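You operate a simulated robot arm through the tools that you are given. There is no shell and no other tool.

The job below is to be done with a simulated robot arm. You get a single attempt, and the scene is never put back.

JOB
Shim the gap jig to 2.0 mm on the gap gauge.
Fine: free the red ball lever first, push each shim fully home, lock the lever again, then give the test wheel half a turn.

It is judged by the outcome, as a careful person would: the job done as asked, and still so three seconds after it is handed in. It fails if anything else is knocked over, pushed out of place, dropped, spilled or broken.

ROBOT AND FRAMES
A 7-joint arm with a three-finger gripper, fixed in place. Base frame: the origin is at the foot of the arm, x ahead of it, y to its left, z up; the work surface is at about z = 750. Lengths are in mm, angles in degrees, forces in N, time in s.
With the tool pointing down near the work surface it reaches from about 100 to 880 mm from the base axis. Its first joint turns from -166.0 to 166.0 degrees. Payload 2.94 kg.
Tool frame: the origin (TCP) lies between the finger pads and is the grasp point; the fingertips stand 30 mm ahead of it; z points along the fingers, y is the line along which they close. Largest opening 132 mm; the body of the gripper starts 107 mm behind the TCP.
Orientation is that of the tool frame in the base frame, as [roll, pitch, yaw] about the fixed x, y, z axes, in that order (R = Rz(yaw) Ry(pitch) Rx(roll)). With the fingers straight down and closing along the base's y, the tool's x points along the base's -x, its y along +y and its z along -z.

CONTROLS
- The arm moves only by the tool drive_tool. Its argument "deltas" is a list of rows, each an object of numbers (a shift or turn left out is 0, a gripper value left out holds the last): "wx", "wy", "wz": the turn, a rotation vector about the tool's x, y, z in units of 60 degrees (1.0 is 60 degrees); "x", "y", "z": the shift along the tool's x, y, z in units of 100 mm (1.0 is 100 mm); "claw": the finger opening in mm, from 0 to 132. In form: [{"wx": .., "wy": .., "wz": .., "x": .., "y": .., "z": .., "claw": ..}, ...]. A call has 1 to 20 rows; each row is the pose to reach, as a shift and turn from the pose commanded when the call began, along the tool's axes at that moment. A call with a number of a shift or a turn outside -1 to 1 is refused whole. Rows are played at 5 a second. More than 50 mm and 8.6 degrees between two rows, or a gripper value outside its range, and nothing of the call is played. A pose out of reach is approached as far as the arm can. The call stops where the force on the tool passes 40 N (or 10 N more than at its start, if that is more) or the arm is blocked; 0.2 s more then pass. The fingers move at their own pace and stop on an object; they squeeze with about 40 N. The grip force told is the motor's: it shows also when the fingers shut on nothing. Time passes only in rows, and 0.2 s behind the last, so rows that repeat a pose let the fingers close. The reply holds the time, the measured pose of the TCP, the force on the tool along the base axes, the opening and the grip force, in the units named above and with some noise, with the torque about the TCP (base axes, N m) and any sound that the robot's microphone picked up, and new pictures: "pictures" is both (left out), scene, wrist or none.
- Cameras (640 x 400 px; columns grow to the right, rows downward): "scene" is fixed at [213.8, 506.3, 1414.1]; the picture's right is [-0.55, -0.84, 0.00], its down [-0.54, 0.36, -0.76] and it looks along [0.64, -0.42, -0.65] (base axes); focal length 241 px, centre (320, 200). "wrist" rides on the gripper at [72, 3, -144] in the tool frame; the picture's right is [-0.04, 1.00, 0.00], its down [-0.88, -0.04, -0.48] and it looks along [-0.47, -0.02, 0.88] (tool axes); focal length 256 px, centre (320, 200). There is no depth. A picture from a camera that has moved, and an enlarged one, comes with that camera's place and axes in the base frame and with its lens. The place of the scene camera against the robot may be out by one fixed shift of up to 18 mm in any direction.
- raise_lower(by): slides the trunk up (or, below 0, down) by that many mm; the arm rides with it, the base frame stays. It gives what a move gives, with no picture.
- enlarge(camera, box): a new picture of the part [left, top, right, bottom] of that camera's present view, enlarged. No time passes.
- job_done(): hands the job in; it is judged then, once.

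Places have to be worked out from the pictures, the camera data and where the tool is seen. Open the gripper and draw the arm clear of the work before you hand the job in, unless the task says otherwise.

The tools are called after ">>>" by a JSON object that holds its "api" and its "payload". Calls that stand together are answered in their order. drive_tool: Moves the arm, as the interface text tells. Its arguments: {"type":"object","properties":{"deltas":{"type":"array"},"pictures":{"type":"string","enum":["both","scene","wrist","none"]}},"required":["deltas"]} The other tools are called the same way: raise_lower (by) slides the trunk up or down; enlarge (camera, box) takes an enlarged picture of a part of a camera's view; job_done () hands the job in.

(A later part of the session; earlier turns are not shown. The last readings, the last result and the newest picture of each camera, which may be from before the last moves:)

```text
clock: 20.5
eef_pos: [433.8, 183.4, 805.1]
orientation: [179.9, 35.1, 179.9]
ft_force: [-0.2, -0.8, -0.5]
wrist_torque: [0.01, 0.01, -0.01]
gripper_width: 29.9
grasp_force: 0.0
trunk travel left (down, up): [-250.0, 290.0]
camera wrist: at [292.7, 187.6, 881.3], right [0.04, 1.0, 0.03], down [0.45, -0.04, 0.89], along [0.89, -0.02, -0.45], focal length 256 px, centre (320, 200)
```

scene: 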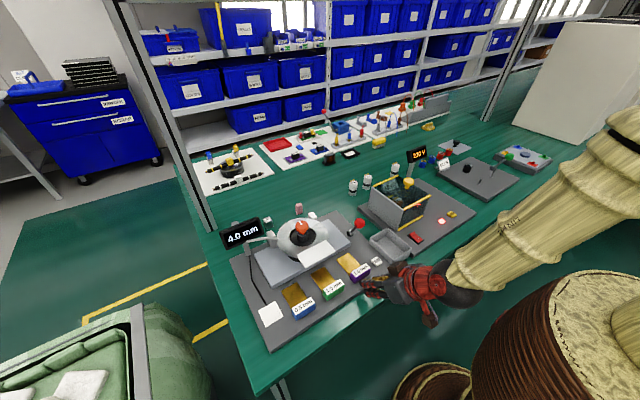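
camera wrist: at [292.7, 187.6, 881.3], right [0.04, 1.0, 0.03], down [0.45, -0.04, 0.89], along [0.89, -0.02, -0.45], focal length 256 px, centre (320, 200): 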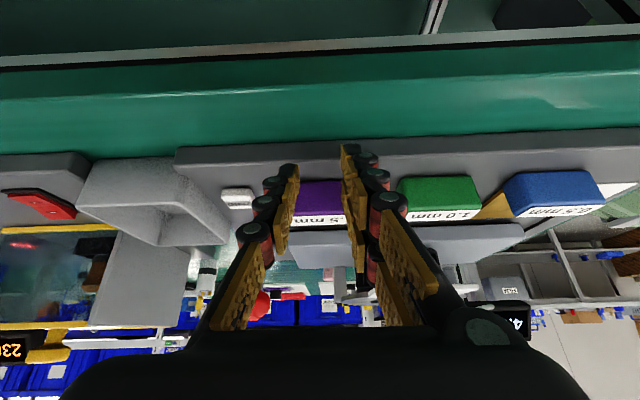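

The fingertips straddle the centre of the purple handle just in front of it. Now I'll push it straight along +x.

>>> {"api": "drive_tool", "payload": {"deltas": [{"x": -0.065, "z": 0.046}, {"x": -0.13, "z": 0.092}, {"x": -0.196, "z": 0.138}, {"x": -0.262, "z": 0.184}, {"x": -0.327, "z": 0.23}]}}

```text
clock: 21.3
eef_pos: [448.9, 185.0, 804.3]
orientation: [179.9, 34.5, -179.6]
ft_force: [-23.4, 9.1, 22.8]
wrist_torque: [0.84, 0.79, 0.5]
gripper_width: 36.1
grasp_force: 4.2
trunk travel left (down, up): [-250.0, 290.0]
stopped in row 4: the force on the tool passed its limit at 50 N (the readings are from after the stop); the commanded pose is now the measured one
camera wrist: at [309.9, 186.5, 880.2], right [0.03, 1.0, 0.03], down [0.46, -0.04, 0.89], along [0.89, -0.01, -0.46], focal length 256 px, centre (320, 200)
```

scene: 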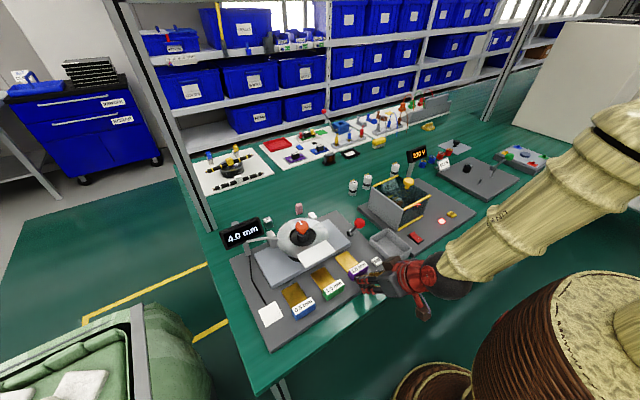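
wrist: 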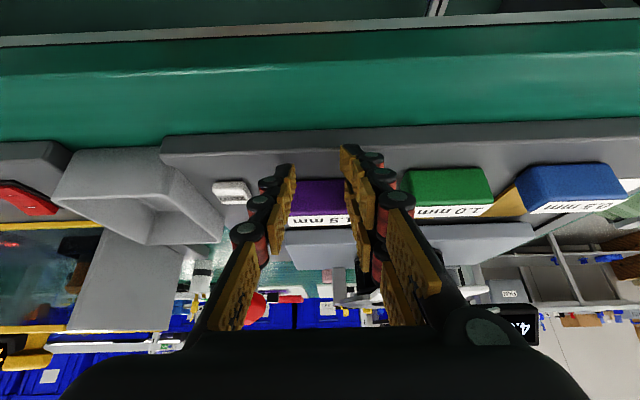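

It stopped early, with backward and upward force and the fingers splayed. The tips may have touched the base plate edge or the handle, so I'll zoom in before doing anything else.

>>> {"api": "enlarge", "payload": {"camera": "wrist", "box": [240, 120, 420, 240]}}

>>> {"api": "enlarge", "payload": {"camera": "scene", "box": [330, 240, 410, 300]}}

```text
3.33 times, centred on (330, 180) of wrist
camera zoom: at [309.9, 186.5, 880.2], right [0.03, 1.0, 0.03], down [0.46, -0.04, 0.89], along [0.89, -0.01, -0.46], focal length 853 px, centre (287, 267)
```

zoom: 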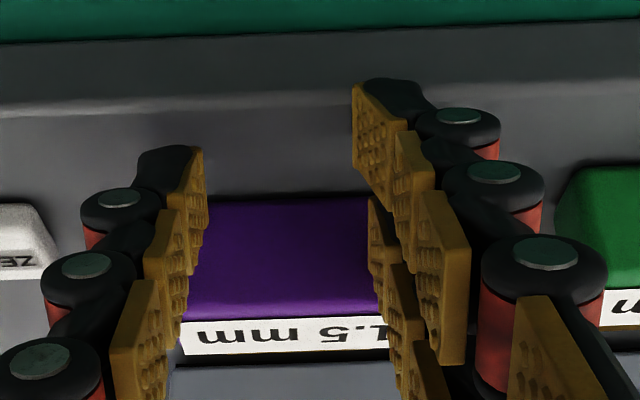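

```text
6.67 times, centred on (370, 270) of scene
camera zoom: at [213.8, 506.3, 1414.1], right [-0.55, -0.84, 0.0], down [-0.54, 0.36, -0.76], along [0.64, -0.42, -0.65], focal length 1608 px, centre (-13, -267)
```

zoom: 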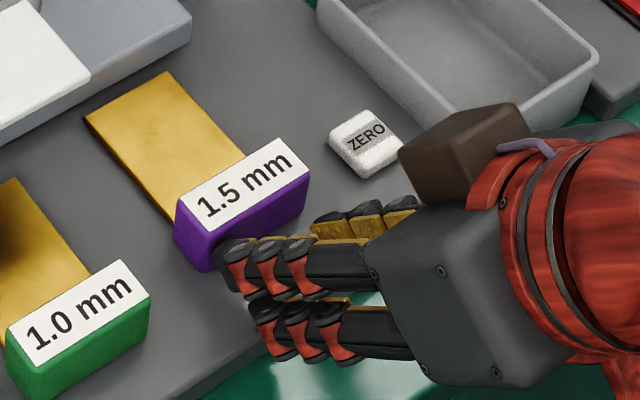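

The gripper has two fingers on the +y side, spaced about 28 mm along tool x. With the tool tilted, the lower one hit the base plate's front edge, and the shim itself looks unmoved. I'll back off, go up and straighten the tool.

>>> {"api": "drive_tool", "payload": {"deltas": [{"x": 0.16, "z": -0.11, "claw": 30}, {"x": 0.0, "z": -0.38}, {"x": -0.16, "z": -0.65}, {"x": -0.4, "z": -0.95}], "pictures": "none"}}

>>> {"api": "drive_tool", "payload": {"deltas": [{"x": -0.1, "z": -0.1, "wy": 0.12, "claw": 0}, {"x": -0.15, "z": -0.15, "wy": 0.24}, {"x": -0.2, "z": -0.2, "wy": 0.36}, {"x": -0.25, "z": -0.25, "wy": 0.48}, {"x": -0.3, "z": -0.3, "wy": 0.575}]}}

```text
clock: 22.3
eef_pos: [429.8, 183.1, 903.2]
orientation: [180.0, 34.3, -179.9]
ft_force: [-0.7, 0.1, -0.3]
wrist_torque: [0.0, -0.01, -0.01]
gripper_width: 29.8
grasp_force: 0.0
trunk travel left (down, up): [-250.0, 290.0]
```

```text
clock: 23.5
eef_pos: [436.3, 181.2, 944.0]
orientation: [-180.0, -0.2, -179.8]
ft_force: [-0.9, -0.1, -0.1]
wrist_torque: [-0.02, 0.0, -0.02]
gripper_width: 0.0
grasp_force: 28.6
trunk travel left (down, up): [-250.0, 290.0]
camera wrist: at [365.8, 185.2, 1087.1], right [0.04, 1.0, 0.0], down [0.88, -0.04, 0.47], along [0.47, -0.02, -0.88], focal length 256 px, centre (320, 200)
```

scene: 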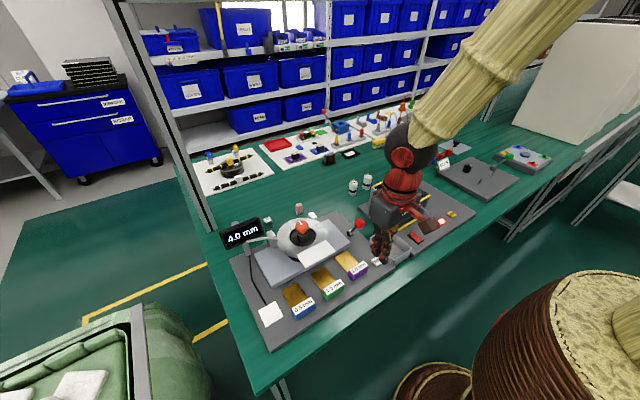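
wrist: 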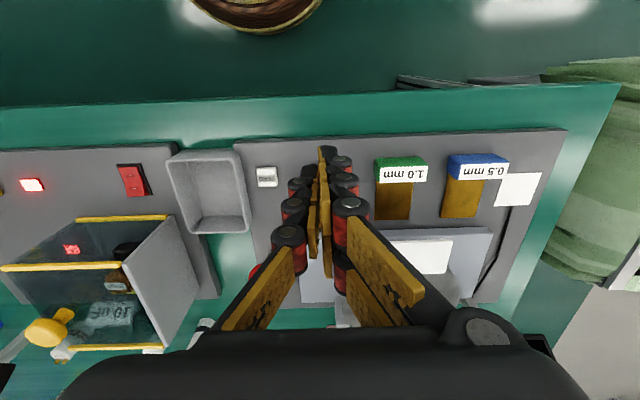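

The tool is vertical again. I'll turn it 90° about its axis so the two-finger side faces +x and makes a wide, even pusher.

>>> {"api": "drive_tool", "payload": {"deltas": [{"wz": 0.125}, {"wz": 0.25}, {"wz": 0.375}, {"wz": 0.5}, {"wz": 0.625}, {"wz": 0.75}], "pictures": "none"}}

>>> {"api": "drive_tool", "payload": {"deltas": [{"wz": 0.125}, {"wz": 0.25}, {"wz": 0.375}, {"wz": 0.5}, {"wz": 0.625}, {"wz": 0.75}]}}

```text
clock: 24.9
eef_pos: [439.0, 181.5, 945.0]
orientation: [-179.9, -0.1, 135.1]
ft_force: [-0.2, -0.3, -0.3]
wrist_torque: [0.01, 0.01, -0.03]
gripper_width: 0.0
grasp_force: 28.6
trunk travel left (down, up): [-250.0, 290.0]
```

```text
clock: 26.3
eef_pos: [439.0, 183.5, 944.8]
orientation: [-179.9, 0.0, 90.2]
ft_force: [0.3, -0.2, 0.1]
wrist_torque: [0.04, 0.02, 0.0]
gripper_width: 0.1
grasp_force: 28.8
trunk travel left (down, up): [-250.0, 290.0]
camera wrist: at [443.6, 255.7, 1087.8], right [1.0, -0.04, 0.0], down [-0.04, -0.88, 0.48], along [-0.02, -0.47, -0.88], focal length 256 px, centre (320, 200)
```

scene: 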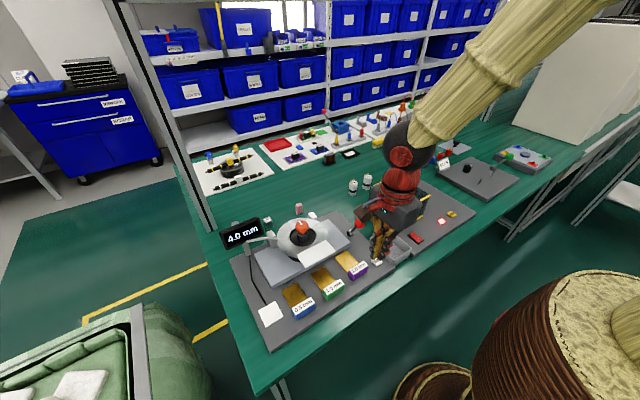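
wrist: 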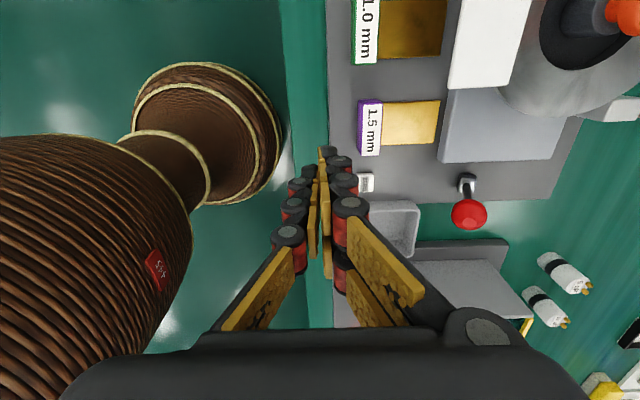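

The tool's +y side (pair) now faces +x, and the purple handle is at x≈482–505, y≈187. I'll lower the closed fingers in front of it.

>>> {"api": "drive_tool", "payload": {"deltas": [{"x": 0.035, "z": 0.25}, {"x": 0.035, "z": 0.5}, {"x": 0.035, "z": 0.75}, {"x": 0.035, "z": 1.0}], "pictures": "wrist"}}

```text
clock: 27.3
eef_pos: [437.5, 184.5, 843.8]
orientation: [180.0, -0.2, 90.3]
ft_force: [0.1, 0.0, -0.1]
wrist_torque: [0.0, 0.01, -0.04]
gripper_width: 0.0
grasp_force: 28.7
trunk travel left (down, up): [-250.0, 290.0]
camera wrist: at [441.7, 257.7, 988.0], right [1.0, -0.04, 0.0], down [-0.04, -0.88, 0.47], along [-0.02, -0.47, -0.88], focal length 256 px, centre (320, 200)
```

wrist: 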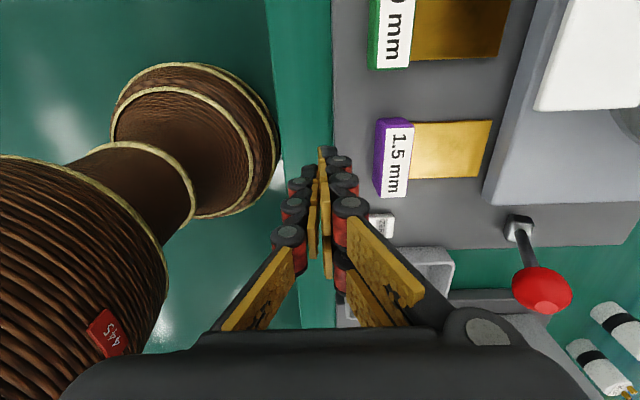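

The handle now measures x≈488–508, y≈158–222 (centre 190). I'll centre on it and descend the rest of the way to a TCP height of z≈808.

>>> {"api": "drive_tool", "payload": {"deltas": [{"x": 0.04, "z": 0.18}, {"x": 0.04, "z": 0.35}], "pictures": "wrist"}}

```text
clock: 27.9
eef_pos: [435.6, 188.7, 808.1]
orientation: [-179.9, 0.0, 90.2]
ft_force: [0.3, 0.5, 0.2]
wrist_torque: [-0.03, 0.01, 0.04]
gripper_width: 0.0
grasp_force: 28.5
trunk travel left (down, up): [-250.0, 290.0]
camera wrist: at [440.6, 262.4, 951.3], right [1.0, -0.04, 0.0], down [-0.03, -0.88, 0.48], along [-0.02, -0.48, -0.88], focal length 256 px, centre (320, 200)
```

wrist: 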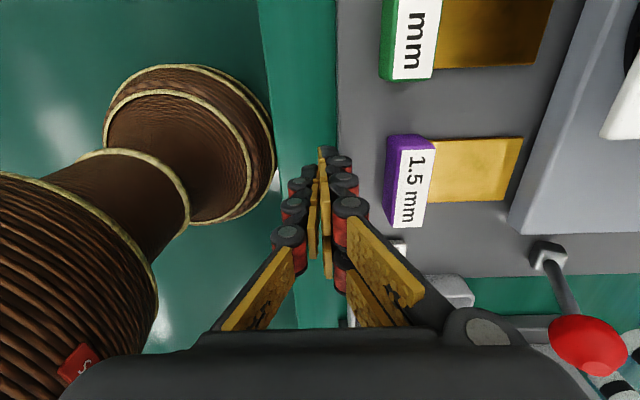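

The tips are at z≈778 in front of the handle, so I'll push along +x in small steps.

>>> {"api": "drive_tool", "payload": {"deltas": [{"y": 0.1}, {"y": 0.2}, {"y": 0.3}, {"y": 0.4}, {"y": 0.5}]}}

```text
clock: 29.1
eef_pos: [488.3, 190.0, 810.2]
orientation: [-180.0, 0.0, 90.2]
ft_force: [-0.8, -0.9, 0.6]
wrist_torque: [-0.03, 0.01, -0.03]
gripper_width: 0.0
grasp_force: 28.8
trunk travel left (down, up): [-250.0, 290.0]
camera wrist: at [492.6, 262.4, 953.1], right [1.0, -0.04, 0.0], down [-0.03, -0.88, 0.48], along [-0.02, -0.48, -0.88], focal length 256 px, centre (320, 200)
```

scene: 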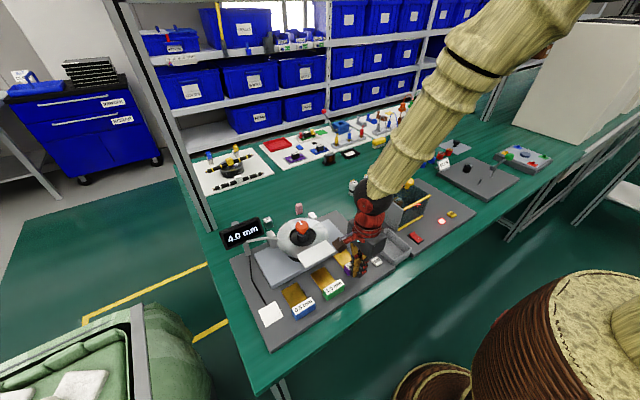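
wrist: 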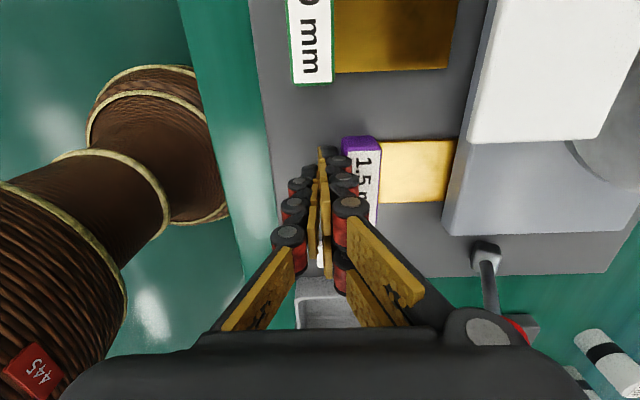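

The purple shim is sliding in with almost no resistance. I'll keep pushing.

>>> {"api": "drive_tool", "payload": {"deltas": [{"y": 0.1}, {"y": 0.2}, {"y": 0.3}, {"y": 0.4}, {"y": 0.5}]}}

```text
clock: 30.0
eef_pos: [510.6, 188.8, 808.8]
orientation: [-178.9, 0.5, 90.3]
ft_force: [-22.1, 6.7, 15.0]
wrist_torque: [0.02, -0.12, 0.05]
gripper_width: 0.0
grasp_force: 28.6
trunk travel left (down, up): [-250.0, 290.0]
stopped in row 4: the force on the tool passed its limit at 49 N (the readings are from after the stop); the commanded pose is now the measured one
camera wrist: at [517.5, 262.5, 950.3], right [1.0, -0.04, -0.02], down [-0.02, -0.88, 0.48], along [-0.03, -0.48, -0.88], focal length 256 px, centre (320, 200)
```

scene: 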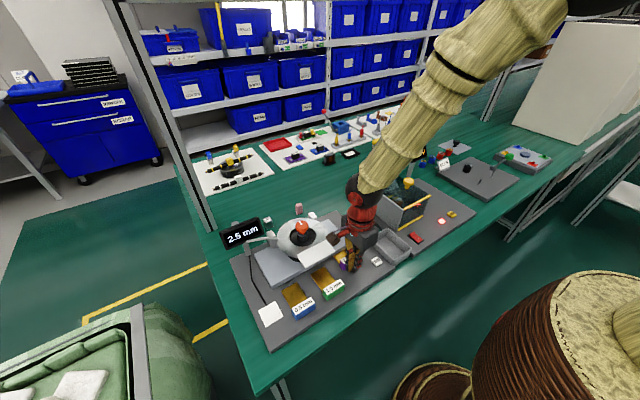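
wrist: 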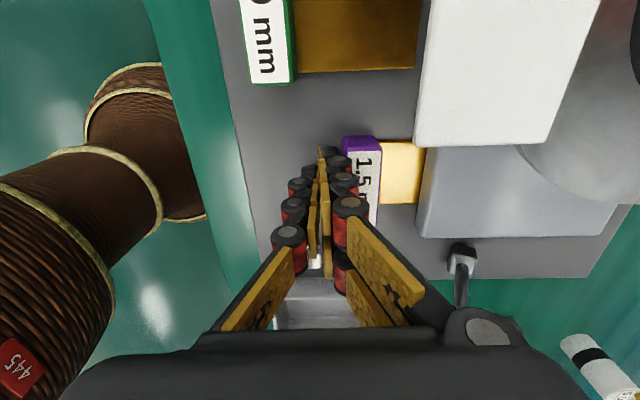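

The gauge now reads 2.5 mm (4.0 − 1.5), which confirms how the jig works. It came to a firm stop with about 28 mm of tongue still showing, so I'll ease off and press again slowly to see whether this is truly home or a jam.

>>> {"api": "drive_tool", "payload": {"deltas": [{"y": -0.05}, {"y": -0.05}, {"y": 0.0}, {"y": 0.02}, {"y": 0.04}, {"y": 0.06}, {"y": 0.08}], "pictures": "none"}}

>>> {"api": "enlarge", "payload": {"camera": "wrist", "box": [310, 100, 470, 260]}}

>>> {"api": "enlarge", "payload": {"camera": "scene", "box": [220, 205, 400, 320]}}

```text
clock: 31.2
eef_pos: [510.8, 186.9, 806.0]
orientation: [-178.3, 0.6, 90.3]
ft_force: [-20.1, 5.5, 12.5]
wrist_torque: [0.01, -0.17, 0.08]
gripper_width: 0.1
grasp_force: 28.3
trunk travel left (down, up): [-250.0, 290.0]
stopped in row 5: the force on the tool passed its limit at 41 N (the readings are from after the stop); the commanded pose is now the measured one
```

```text
2.50 times, centred on (390, 180) of wrist
camera zoom: at [518.3, 261.4, 947.9], right [1.0, -0.04, -0.03], down [-0.02, -0.87, 0.48], along [-0.04, -0.48, -0.87], focal length 640 px, centre (145, 250)
```

zoom: 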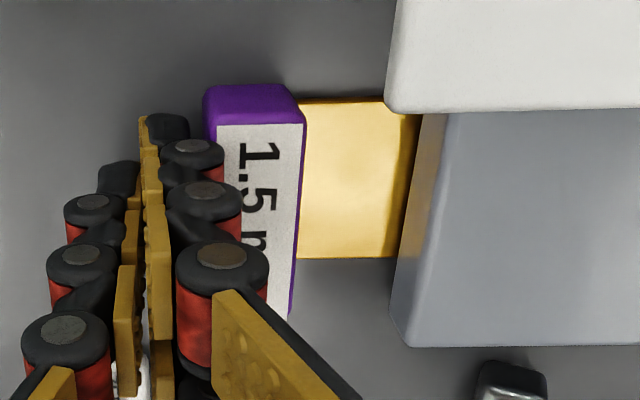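

```text
3.48 times, centred on (310, 262) of scene
camera zoom: at [213.8, 506.3, 1414.1], right [-0.55, -0.84, 0.0], down [-0.54, 0.36, -0.76], along [0.64, -0.42, -0.65], focal length 839 px, centre (355, -17)
```

zoom: 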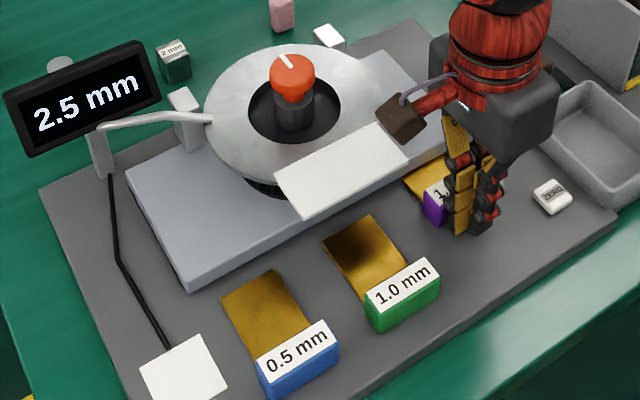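

It stops at exactly the same point, x≈511, so this looks like a designed stop. I'll back off and move over to the 0.5 mm shim, then compare how far both go in.

>>> {"api": "drive_tool", "payload": {"deltas": [{"y": -0.25}, {"y": -0.5}, {"y": -0.75, "z": -0.2}, {"y": -0.75, "z": -0.5}, {"y": -0.75, "x": 0.3, "z": -0.5}, {"y": -0.75, "x": 0.65, "z": -0.5}, {"y": -0.75, "x": 1.0, "z": -0.5}], "pictures": "none"}}

>>> {"api": "drive_tool", "payload": {"deltas": [{"x": 0.3}, {"x": 0.6}, {"x": 0.85, "wx": -0.02}]}}

```text
clock: 32.8
eef_pos: [439.5, 289.1, 857.3]
orientation: [-178.5, 0.5, 90.4]
ft_force: [0.0, 0.0, 0.1]
wrist_torque: [0.02, 0.0, 0.03]
gripper_width: 0.1
grasp_force: 29.0
trunk travel left (down, up): [-250.0, 290.0]
```

```text
clock: 33.6
eef_pos: [440.5, 372.0, 855.7]
orientation: [-179.6, 0.6, 90.2]
ft_force: [0.4, -0.5, -0.5]
wrist_torque: [0.01, 0.02, 0.0]
gripper_width: 0.0
grasp_force: 28.2
trunk travel left (down, up): [-250.0, 290.0]
camera wrist: at [444.9, 446.8, 998.2], right [1.0, -0.04, 0.0], down [-0.03, -0.87, 0.48], along [-0.02, -0.48, -0.88], focal length 256 px, centre (320, 200)
```

scene: 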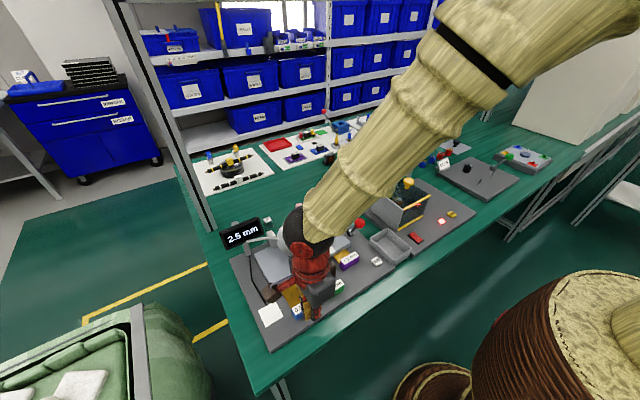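
wrist: 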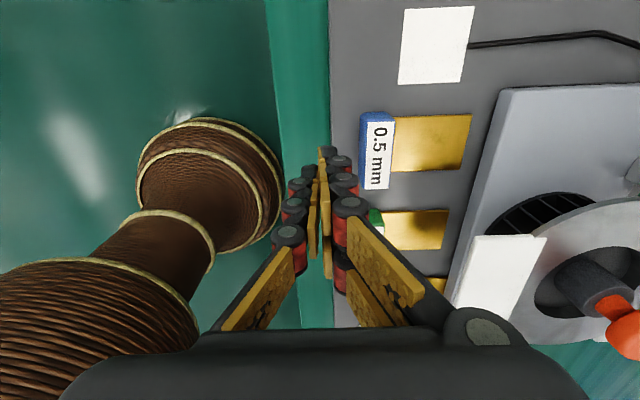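

The blue 0.5 mm handle is at x≈480–501, centred at y≈379. I'll centre on it and descend.

>>> {"api": "drive_tool", "payload": {"deltas": [{"x": 0.07, "z": 0.16, "y": -0.03}, {"x": 0.07, "z": 0.32, "y": -0.05}, {"x": 0.07, "z": 0.475, "y": -0.05}], "pictures": "wrist"}}

```text
clock: 34.4
eef_pos: [434.8, 378.3, 807.6]
orientation: [-179.7, 0.4, 90.3]
ft_force: [-0.6, 0.8, -0.7]
wrist_torque: [0.02, 0.01, -0.01]
gripper_width: 0.1
grasp_force: 28.2
trunk travel left (down, up): [-250.0, 290.0]
camera wrist: at [439.3, 453.4, 949.7], right [1.0, -0.04, 0.0], down [-0.03, -0.88, 0.48], along [-0.02, -0.48, -0.88], focal length 256 px, centre (320, 200)
```

wrist: 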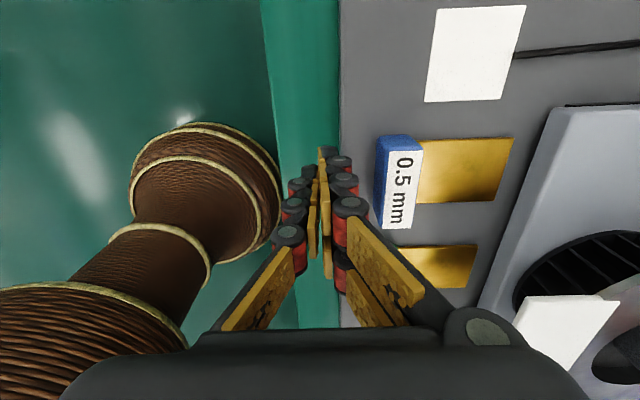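

Now I'll push the 0.5 mm shim along +x in small steps.

>>> {"api": "drive_tool", "payload": {"deltas": [{"y": 0.1}, {"y": 0.2}, {"y": 0.3}, {"y": 0.4}, {"y": 0.5}], "pictures": "wrist"}}

>>> {"api": "drive_tool", "payload": {"deltas": [{"y": 0.05}, {"y": 0.1}, {"y": 0.15}, {"y": 0.2}, {"y": 0.24}, {"y": 0.28}, {"y": 0.32}, {"y": 0.36}, {"y": 0.4}]}}

```text
clock: 35.6
eef_pos: [485.3, 380.0, 807.9]
orientation: [-179.8, 0.4, 90.3]
ft_force: [-0.5, -0.6, -0.8]
wrist_torque: [0.0, 0.01, 0.01]
gripper_width: 0.0
grasp_force: 28.3
trunk travel left (down, up): [-250.0, 290.0]
camera wrist: at [489.3, 453.9, 950.6], right [1.0, -0.04, 0.0], down [-0.03, -0.88, 0.48], along [-0.02, -0.48, -0.88], focal length 256 px, centre (320, 200)
```

wrist: 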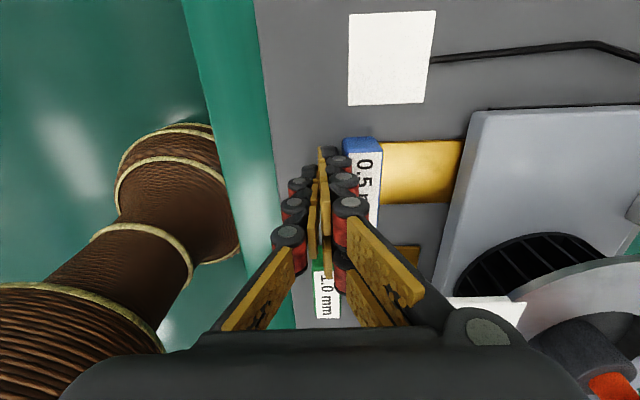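

```text
clock: 37.4
eef_pos: [511.9, 378.9, 808.3]
orientation: [-179.3, 0.7, 90.5]
ft_force: [-25.9, 6.7, 14.7]
wrist_torque: [0.07, -0.1, 0.08]
gripper_width: 0.4
grasp_force: 28.3
trunk travel left (down, up): [-250.0, 290.0]
stopped in row 8: the force on the tool passed its limit at 43 N (the readings are from after the stop); the commanded pose is now the measured one
camera wrist: at [516.6, 453.8, 949.6], right [1.0, -0.04, -0.01], down [-0.03, -0.87, 0.49], along [-0.03, -0.49, -0.87], focal length 256 px, centre (320, 200)
```

scene: 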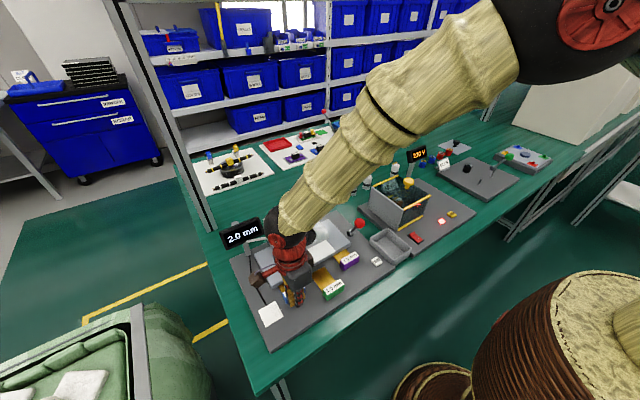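
wrist: 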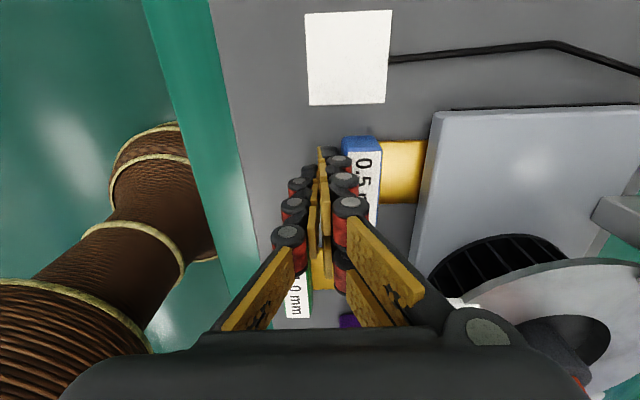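

The gauge now reads 2.0 mm, and the blue shim stopped at the same x≈512 as the purple one, so both are home. I'll back off, rise, and go to the lever to re-lock it.

>>> {"api": "drive_tool", "payload": {"deltas": [{"y": -0.2}, {"y": -0.45}, {"y": -0.65, "z": -0.2}, {"y": -0.65, "z": -0.6}, {"y": -0.65, "z": -1.0}, {"y": -0.65, "x": -0.35, "z": -1.0}, {"y": -0.65, "x": -0.7, "z": -1.0}, {"y": -0.65, "x": -1.0, "z": -1.0}], "pictures": "none"}}

>>> {"api": "drive_tool", "payload": {"deltas": [{"x": -0.3, "z": -0.1}, {"x": -0.6, "z": -0.3}, {"x": -0.9, "y": 0.2, "z": -0.4}, {"x": -1.0, "y": 0.4, "z": -0.4}, {"x": -1.0, "y": 0.7, "z": -0.4}], "pictures": "none"}}

>>> {"api": "drive_tool", "payload": {"deltas": [{"x": -0.25, "y": 0.1}, {"x": -0.5, "y": 0.2}, {"x": -0.7, "y": 0.2}]}}

```text
clock: 39.2
eef_pos: [452.1, 280.4, 908.4]
orientation: [-179.4, 0.7, 90.3]
ft_force: [0.0, -0.1, -0.1]
wrist_torque: [0.04, -0.05, -0.01]
gripper_width: 0.1
grasp_force: 28.9
trunk travel left (down, up): [-250.0, 290.0]
```

```text
clock: 40.4
eef_pos: [525.3, 180.0, 948.2]
orientation: [-179.2, 0.6, 90.3]
ft_force: [0.3, -0.8, 0.1]
wrist_torque: [0.02, -0.03, -0.02]
gripper_width: 0.2
grasp_force: 28.7
trunk travel left (down, up): [-250.0, 290.0]
```

```text
clock: 41.2
eef_pos: [544.3, 109.7, 949.8]
orientation: [-179.3, 0.7, 90.3]
ft_force: [0.5, 1.1, 0.4]
wrist_torque: [-0.02, 0.02, 0.01]
gripper_width: 0.0
grasp_force: 28.5
trunk travel left (down, up): [-250.0, 290.0]
camera wrist: at [550.1, 184.4, 1092.8], right [1.0, -0.04, -0.01], down [-0.03, -0.87, 0.49], along [-0.03, -0.49, -0.87], focal length 256 px, centre (320, 200)
```

scene: 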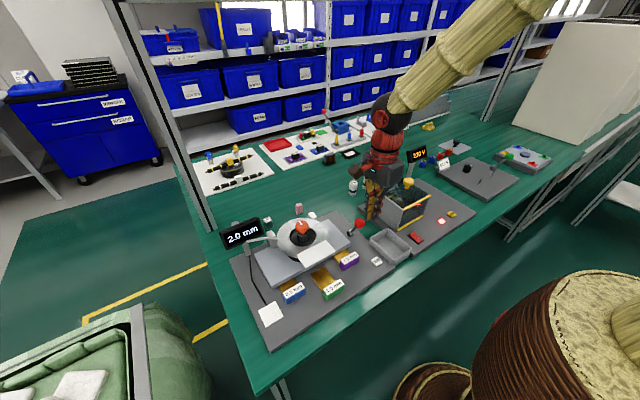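
wrist: 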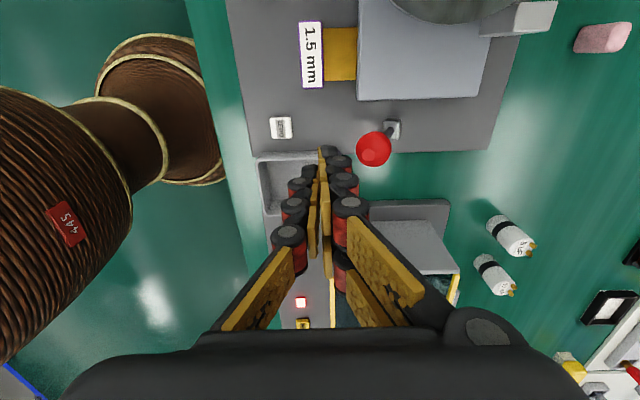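

The ball is now at about (596, 105, 855). I'll back up a little in x, align with it, and descend in front of it.

>>> {"api": "drive_tool", "payload": {"deltas": [{"y": -0.18, "x": -0.04}, {"y": -0.18, "x": -0.04, "z": 0.3}, {"y": -0.18, "x": -0.04, "z": 0.6}, {"y": -0.18, "x": -0.04, "z": 0.78}]}}

```text
clock: 42.2
eef_pos: [524.6, 106.2, 872.6]
orientation: [-179.4, 0.7, 90.3]
ft_force: [0.8, -0.8, 0.8]
wrist_torque: [-0.01, -0.01, -0.01]
gripper_width: 0.0
grasp_force: 28.8
trunk travel left (down, up): [-250.0, 290.0]
camera wrist: at [530.1, 179.7, 1014.4], right [1.0, -0.04, -0.01], down [-0.03, -0.87, 0.49], along [-0.03, -0.49, -0.87], focal length 256 px, centre (320, 200)
```

scene: 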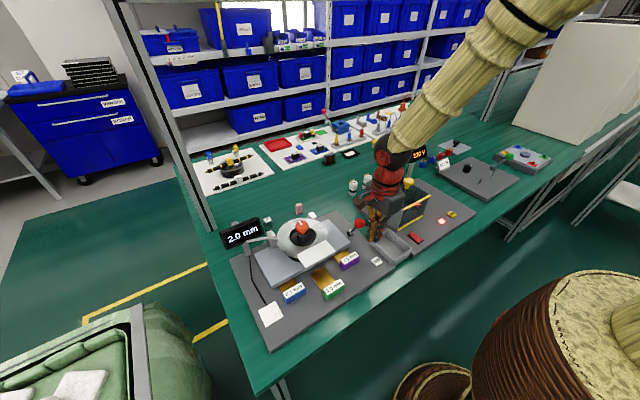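
wrist: 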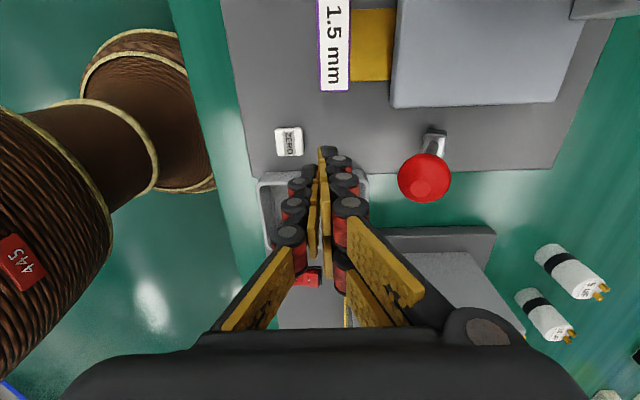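

Aligned on the ball at y≈105. I'll push along +x to throw the lever back to locked.

>>> {"api": "drive_tool", "payload": {"deltas": [{"y": 0.12}, {"y": 0.24}, {"y": 0.34}, {"y": 0.44}, {"y": 0.54}, {"y": 0.64}, {"y": 0.74}, {"y": 0.84}]}}

```text
clock: 44.0
eef_pos: [608.2, 105.3, 869.3]
orientation: [-179.3, 0.6, 90.3]
ft_force: [0.1, -0.3, -0.6]
wrist_torque: [-0.02, 0.01, -0.02]
gripper_width: 0.0
grasp_force: 28.8
trunk travel left (down, up): [-250.0, 290.0]
camera wrist: at [614.5, 180.1, 1010.9], right [1.0, -0.04, -0.01], down [-0.03, -0.87, 0.49], along [-0.03, -0.49, -0.87], focal length 256 px, centre (320, 200)
```

scene: 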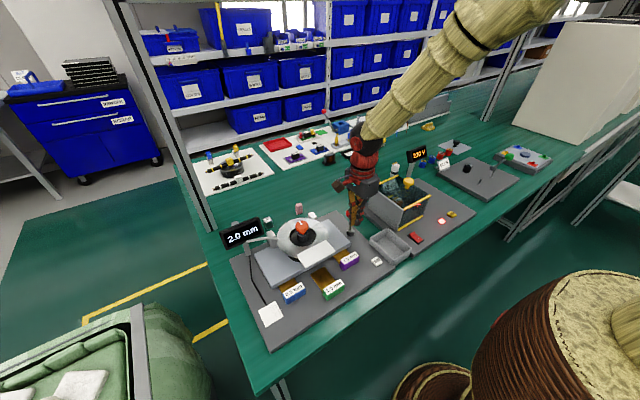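
wrist: 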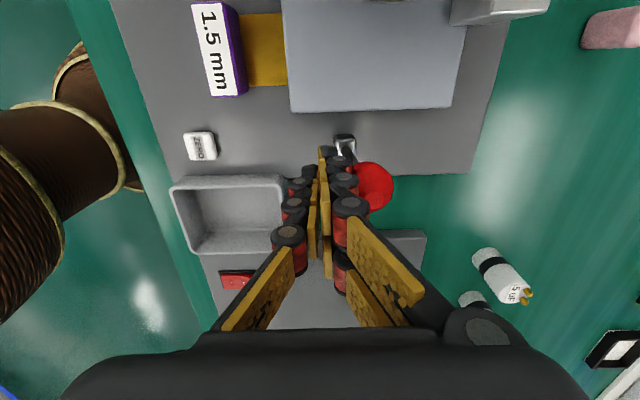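

The lever is moving freely, with the ball now past upright at x≈640. I'll keep going until the end stop.

>>> {"api": "drive_tool", "payload": {"deltas": [{"y": 0.08}, {"y": 0.16}, {"y": 0.22}, {"y": 0.28}, {"y": 0.34}, {"y": 0.4}, {"y": 0.46}]}}

```text
clock: 45.5
eef_pos: [638.7, 104.5, 867.9]
orientation: [-178.4, 0.8, 90.4]
ft_force: [-22.4, 0.2, 20.0]
wrist_torque: [-0.13, -0.01, -0.13]
gripper_width: 0.0
grasp_force: 29.2
trunk travel left (down, up): [-250.0, 290.0]
stopped in row 7: the force on the tool passed its limit at 45 N (the readings are from after the stop); the commanded pose is now the measured one
camera wrist: at [647.8, 180.9, 1010.3], right [1.0, -0.04, -0.03], down [-0.02, -0.87, 0.49], along [-0.04, -0.49, -0.87], focal length 256 px, centre (320, 200)
```

scene: 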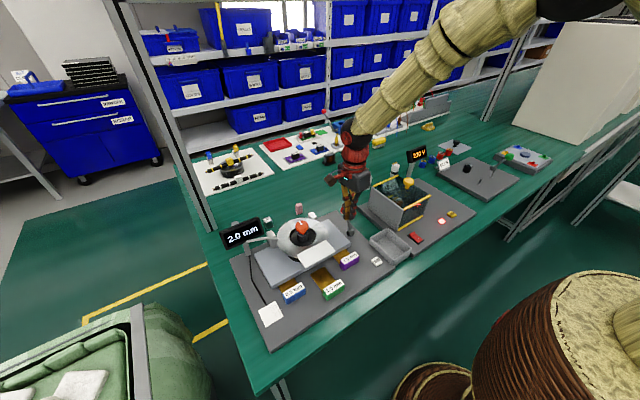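
wrist: 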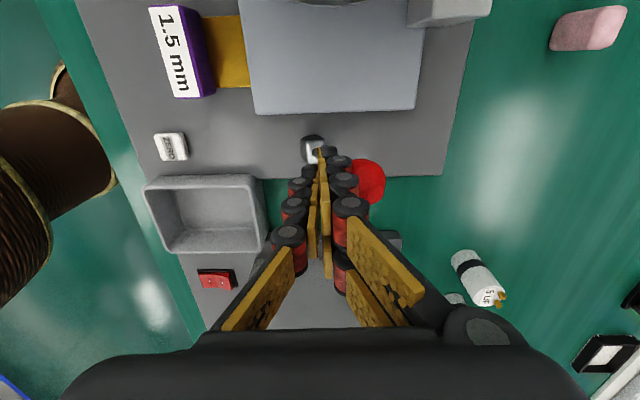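

End stop reached at 45 N. I'll back off, rise, and check the lever against how it looked when locked at the start.

>>> {"api": "drive_tool", "payload": {"deltas": [{"y": -0.2}, {"y": -0.4}, {"y": -0.4, "z": -0.3}, {"y": -0.4, "z": -0.7}, {"y": -0.4, "z": -1.0}]}}

>>> {"api": "enlarge", "payload": {"camera": "scene", "box": [220, 195, 400, 310]}}

```text
clock: 46.7
eef_pos: [601.9, 104.7, 967.0]
orientation: [-178.4, 0.8, 90.3]
ft_force: [-0.4, 0.3, -0.5]
wrist_torque: [0.0, -0.01, -0.01]
gripper_width: 0.0
grasp_force: 28.8
trunk travel left (down, up): [-250.0, 290.0]
camera wrist: at [610.7, 180.5, 1109.6], right [1.0, -0.04, -0.03], down [-0.02, -0.87, 0.49], along [-0.04, -0.49, -0.87], focal length 256 px, centre (320, 200)
```

scene: 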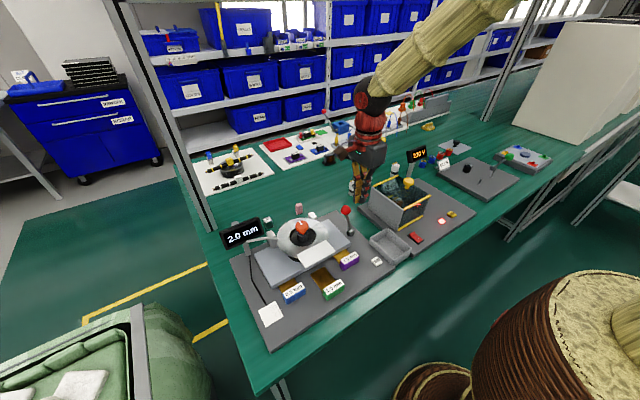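
wrist: 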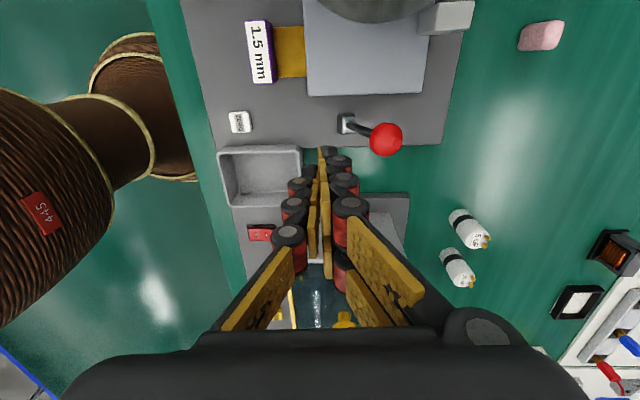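

```text
3.48 times, centred on (310, 252) of scene
camera zoom: at [213.8, 506.3, 1414.1], right [-0.55, -0.84, 0.0], down [-0.54, 0.36, -0.76], along [0.64, -0.42, -0.65], focal length 839 px, centre (355, 17)
```

zoom: 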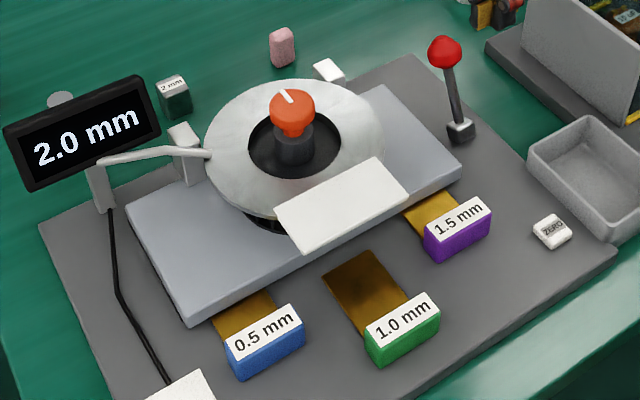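

The lever is back in its locked pose and the gauge holds 2.0 mm. Next is the test wheel's orange knob, which I estimate at (650, 281) with its top near z≈905. I'll move above it with the gripper open and the tool straightened.

>>> {"api": "drive_tool", "payload": {"deltas": [{"x": 0.2, "z": -0.2, "claw": 90, "wx": -0.027, "wy": 0.013}, {"x": 0.45, "y": 0.1, "z": -0.4, "wx": -0.027, "wy": 0.013}, {"x": 0.7, "y": 0.2, "z": -0.5, "wx": -0.027, "wy": 0.013}, {"x": 1.0, "y": 0.3, "z": -0.5, "wx": -0.027, "wy": 0.013}], "pictures": "none"}}

>>> {"api": "drive_tool", "payload": {"deltas": [{"x": 0.3, "y": 0.1}, {"x": 0.6, "y": 0.18}, {"x": 0.76, "y": 0.18}]}}

```text
clock: 47.7
eef_pos: [637.4, 208.0, 1014.2]
orientation: [180.0, 0.2, 90.2]
ft_force: [0.1, 0.0, 0.1]
wrist_torque: [-0.02, 0.0, -0.01]
gripper_width: 69.9
grasp_force: 0.1
trunk travel left (down, up): [-250.0, 290.0]
```

```text
clock: 48.5
eef_pos: [656.6, 285.7, 1016.0]
orientation: [-179.9, 0.0, 90.3]
ft_force: [-0.7, 0.2, -0.4]
wrist_torque: [-0.04, -0.02, 0.02]
gripper_width: 90.0
grasp_force: 0.1
trunk travel left (down, up): [-250.0, 290.0]
camera wrist: at [659.3, 358.0, 1158.6], right [1.0, -0.04, 0.0], down [-0.03, -0.88, 0.48], along [-0.02, -0.48, -0.88], focal length 256 px, centre (320, 200)
```

scene: 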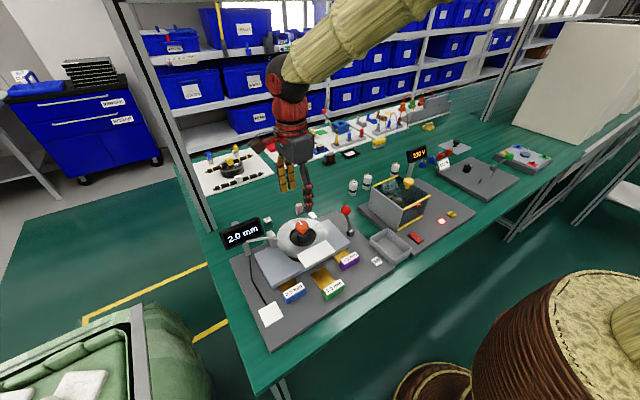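
wrist: 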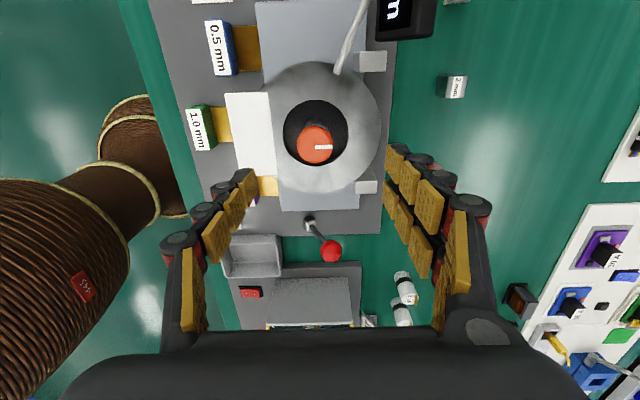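

The knob is concentric with the wheel at about (650.5, 281), and its pointer currently faces +x. I'll centre over it and descend partway to check alignment.

>>> {"api": "drive_tool", "payload": {"deltas": [{"x": -0.05, "y": -0.06, "z": 0.2}, {"x": -0.05, "y": -0.06, "z": 0.45}, {"x": -0.05, "y": -0.06, "z": 0.65}]}}

```text
clock: 49.3
eef_pos: [649.5, 280.8, 950.5]
orientation: [-180.0, 0.0, 90.3]
ft_force: [0.9, -0.4, 0.0]
wrist_torque: [-0.01, -0.03, 0.01]
gripper_width: 90.0
grasp_force: 0.0
trunk travel left (down, up): [-250.0, 290.0]
camera wrist: at [653.2, 353.3, 1092.9], right [1.0, -0.04, 0.0], down [-0.03, -0.88, 0.48], along [-0.02, -0.48, -0.88], focal length 256 px, centre (320, 200)
```

scene: 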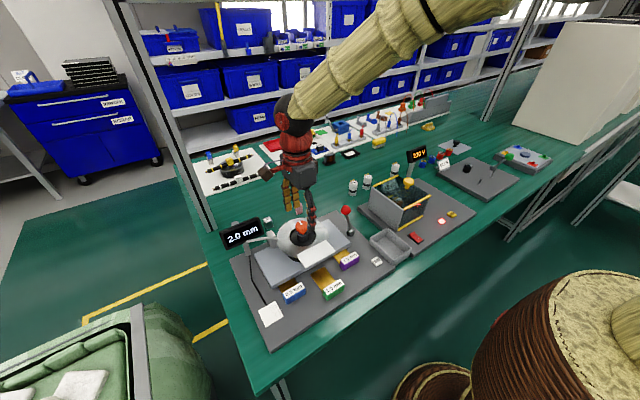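
wrist: 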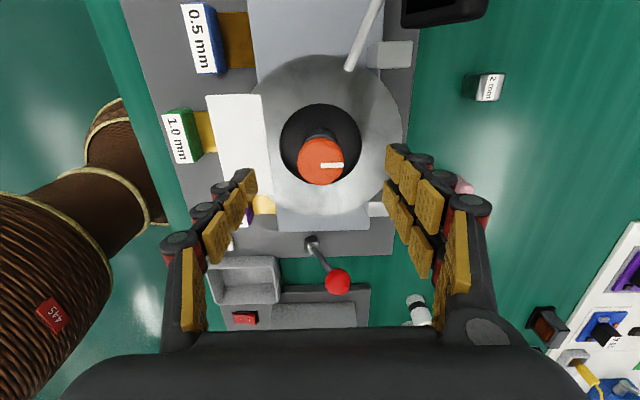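

The knob measures (651, 283), centred between the fingers. I'll descend to knob height, with the tips still about 15 mm above the ring.

>>> {"api": "drive_tool", "payload": {"deltas": [{"x": 0.015, "y": 0.01, "z": 0.2}, {"x": 0.015, "y": 0.01, "z": 0.4}, {"x": 0.015, "y": 0.01, "z": 0.53}]}}

>>> {"api": "enlarge", "payload": {"camera": "scene", "box": [260, 180, 350, 260]}}

```text
clock: 50.1
eef_pos: [651.7, 280.7, 896.1]
orientation: [179.8, 0.0, 90.2]
ft_force: [0.0, 0.0, 0.0]
wrist_torque: [0.03, 0.03, 0.02]
gripper_width: 90.1
grasp_force: 0.2
trunk travel left (down, up): [-250.0, 290.0]
camera wrist: at [654.7, 353.6, 1039.5], right [1.0, -0.04, 0.0], down [-0.03, -0.88, 0.48], along [-0.02, -0.48, -0.88], focal length 256 px, centre (320, 200)
```

scene: 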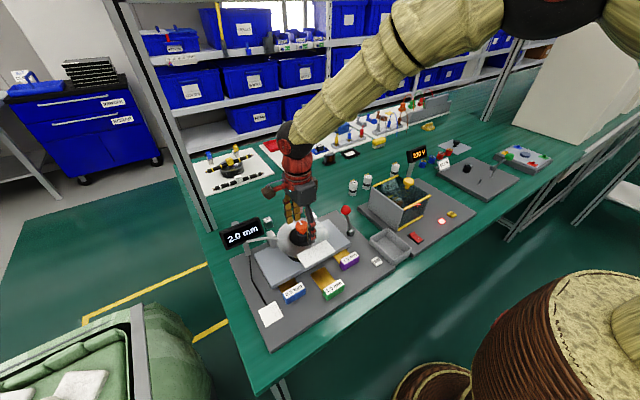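
wrist: 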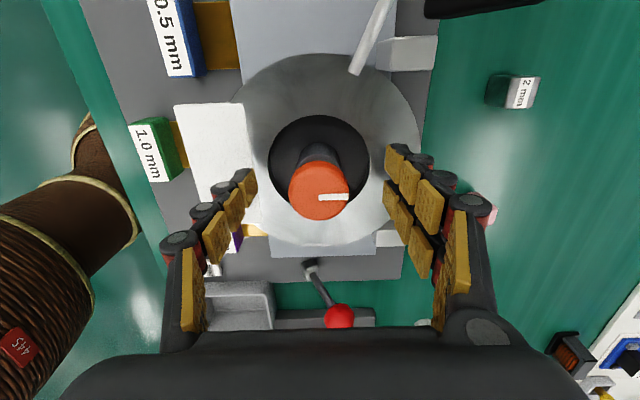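

```text
5.00 times, centred on (305, 220) of scene
camera zoom: at [213.8, 506.3, 1414.1], right [-0.55, -0.84, 0.0], down [-0.54, 0.36, -0.76], along [0.64, -0.42, -0.65], focal length 1206 px, centre (395, 100)
```

zoom: 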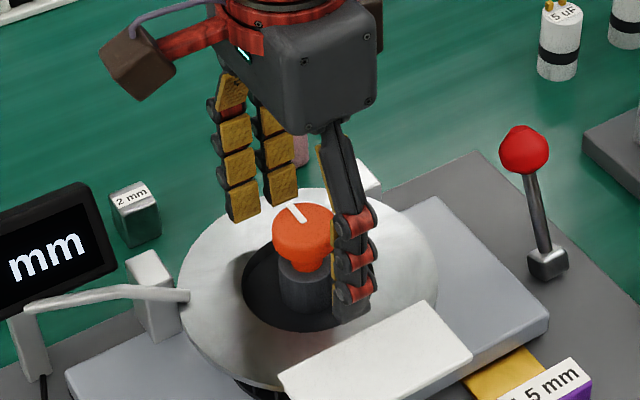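

The fingers straddle the knob symmetrically, so I'll close on it gently and check the forces.

>>> {"api": "drive_tool", "payload": {"deltas": [{"claw": 55}, {"claw": 44}, {"claw": 36}, {"claw": 30}, {"claw": 30}]}}

```text
clock: 51.3
eef_pos: [648.9, 281.5, 895.9]
orientation: [179.9, 0.1, 90.3]
ft_force: [-5.6, 0.5, 0.9]
wrist_torque: [-0.04, 0.11, 0.03]
gripper_width: 36.0
grasp_force: 17.6
trunk travel left (down, up): [-250.0, 290.0]
camera wrist: at [653.8, 353.7, 1039.3], right [1.0, -0.04, 0.0], down [-0.03, -0.88, 0.48], along [-0.02, -0.48, -0.88], focal length 256 px, centre (320, 200)
```

scene: 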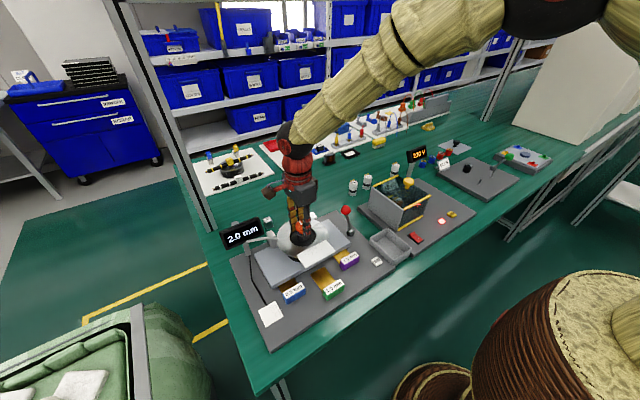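
wrist: 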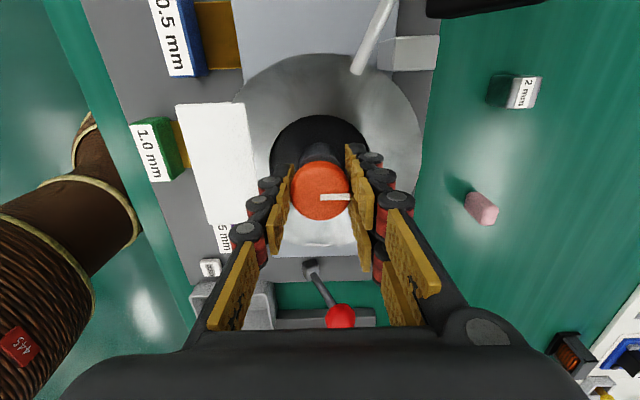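

Gripped at 36 mm wide with only 5.6 N of side load. I'll start the half turn, rotating in steps about the tool axis with a small centring correction.

>>> {"api": "drive_tool", "payload": {"deltas": [{"y": -0.01, "wz": -0.07}, {"y": -0.015, "wz": -0.19}, {"y": -0.015, "wz": -0.31}, {"y": -0.015, "wz": -0.43}, {"y": -0.015, "wz": -0.5}, {"y": -0.015, "wz": -0.5}]}}

```text
clock: 52.7
eef_pos: [648.7, 280.3, 898.2]
orientation: [179.9, 0.0, 120.4]
ft_force: [12.0, 0.3, -4.1]
wrist_torque: [-0.01, -0.19, 0.03]
gripper_width: 35.7
grasp_force: 45.2
trunk travel left (down, up): [-250.0, 290.0]
camera wrist: at [616.7, 345.0, 1039.4], right [0.88, 0.47, 0.0], down [0.41, -0.78, 0.48], along [0.22, -0.42, -0.88], focal length 256 px, centre (320, 200)
```

scene: 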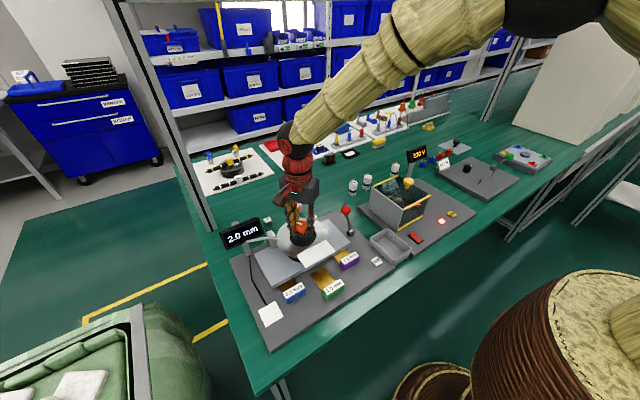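
wrist: 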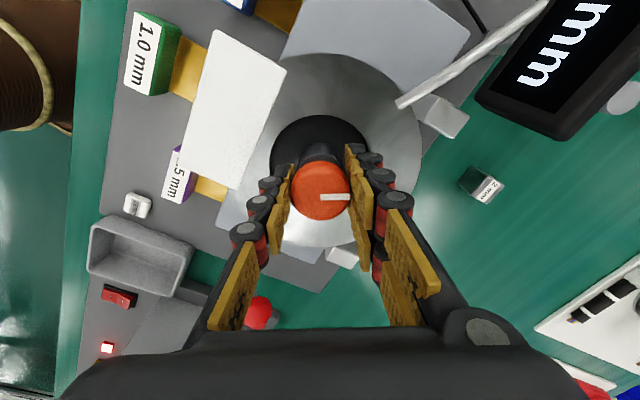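

The knob turns with the gripper, with the pointer following 30° so far. I'll take out a little of the side load and keep turning.

>>> {"api": "drive_tool", "payload": {"deltas": [{"x": -0.004, "y": 0.007, "wz": -0.08}, {"x": -0.004, "y": 0.007, "wz": -0.2}, {"x": -0.004, "y": 0.007, "wz": -0.32}, {"x": -0.004, "y": 0.007, "wz": -0.44}, {"x": -0.004, "y": 0.007, "wz": -0.56}, {"x": -0.004, "y": 0.007, "wz": -0.68}, {"x": -0.004, "y": 0.007, "wz": -0.8}, {"x": -0.004, "y": 0.007, "wz": -0.92}, {"x": -0.004, "y": 0.007, "wz": -1.0}, {"x": -0.004, "y": 0.007, "wz": -1.0}]}}

```text
clock: 54.9
eef_pos: [649.1, 280.6, 897.3]
orientation: [-179.9, -0.1, -179.6]
ft_force: [3.8, -5.8, -4.4]
wrist_torque: [-0.07, 0.07, 0.04]
gripper_width: 35.6
grasp_force: 45.2
trunk travel left (down, up): [-250.0, 290.0]
camera wrist: at [578.6, 283.3, 1039.5], right [0.04, 1.0, 0.0], down [0.88, -0.03, 0.47], along [0.47, -0.02, -0.88], focal length 256 px, centre (320, 200)
```

scene: 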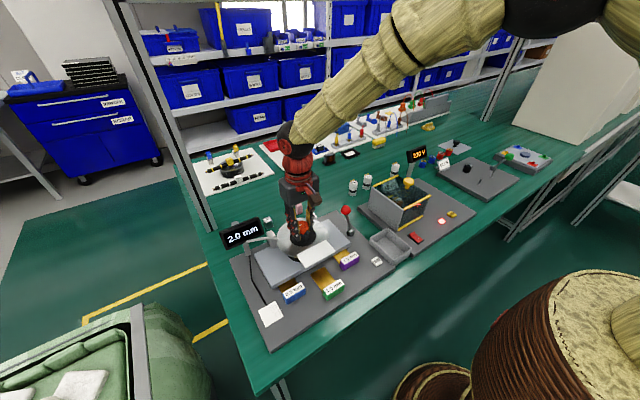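
wrist: 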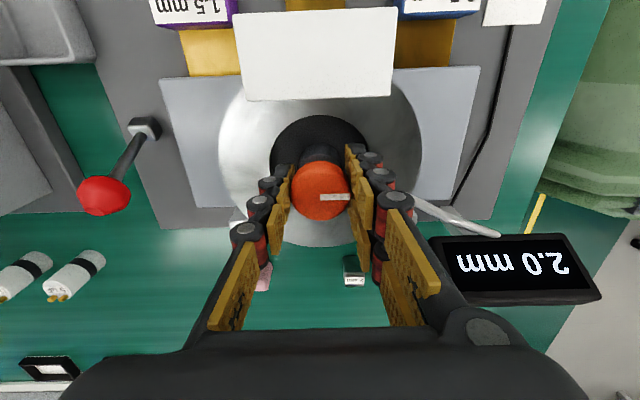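

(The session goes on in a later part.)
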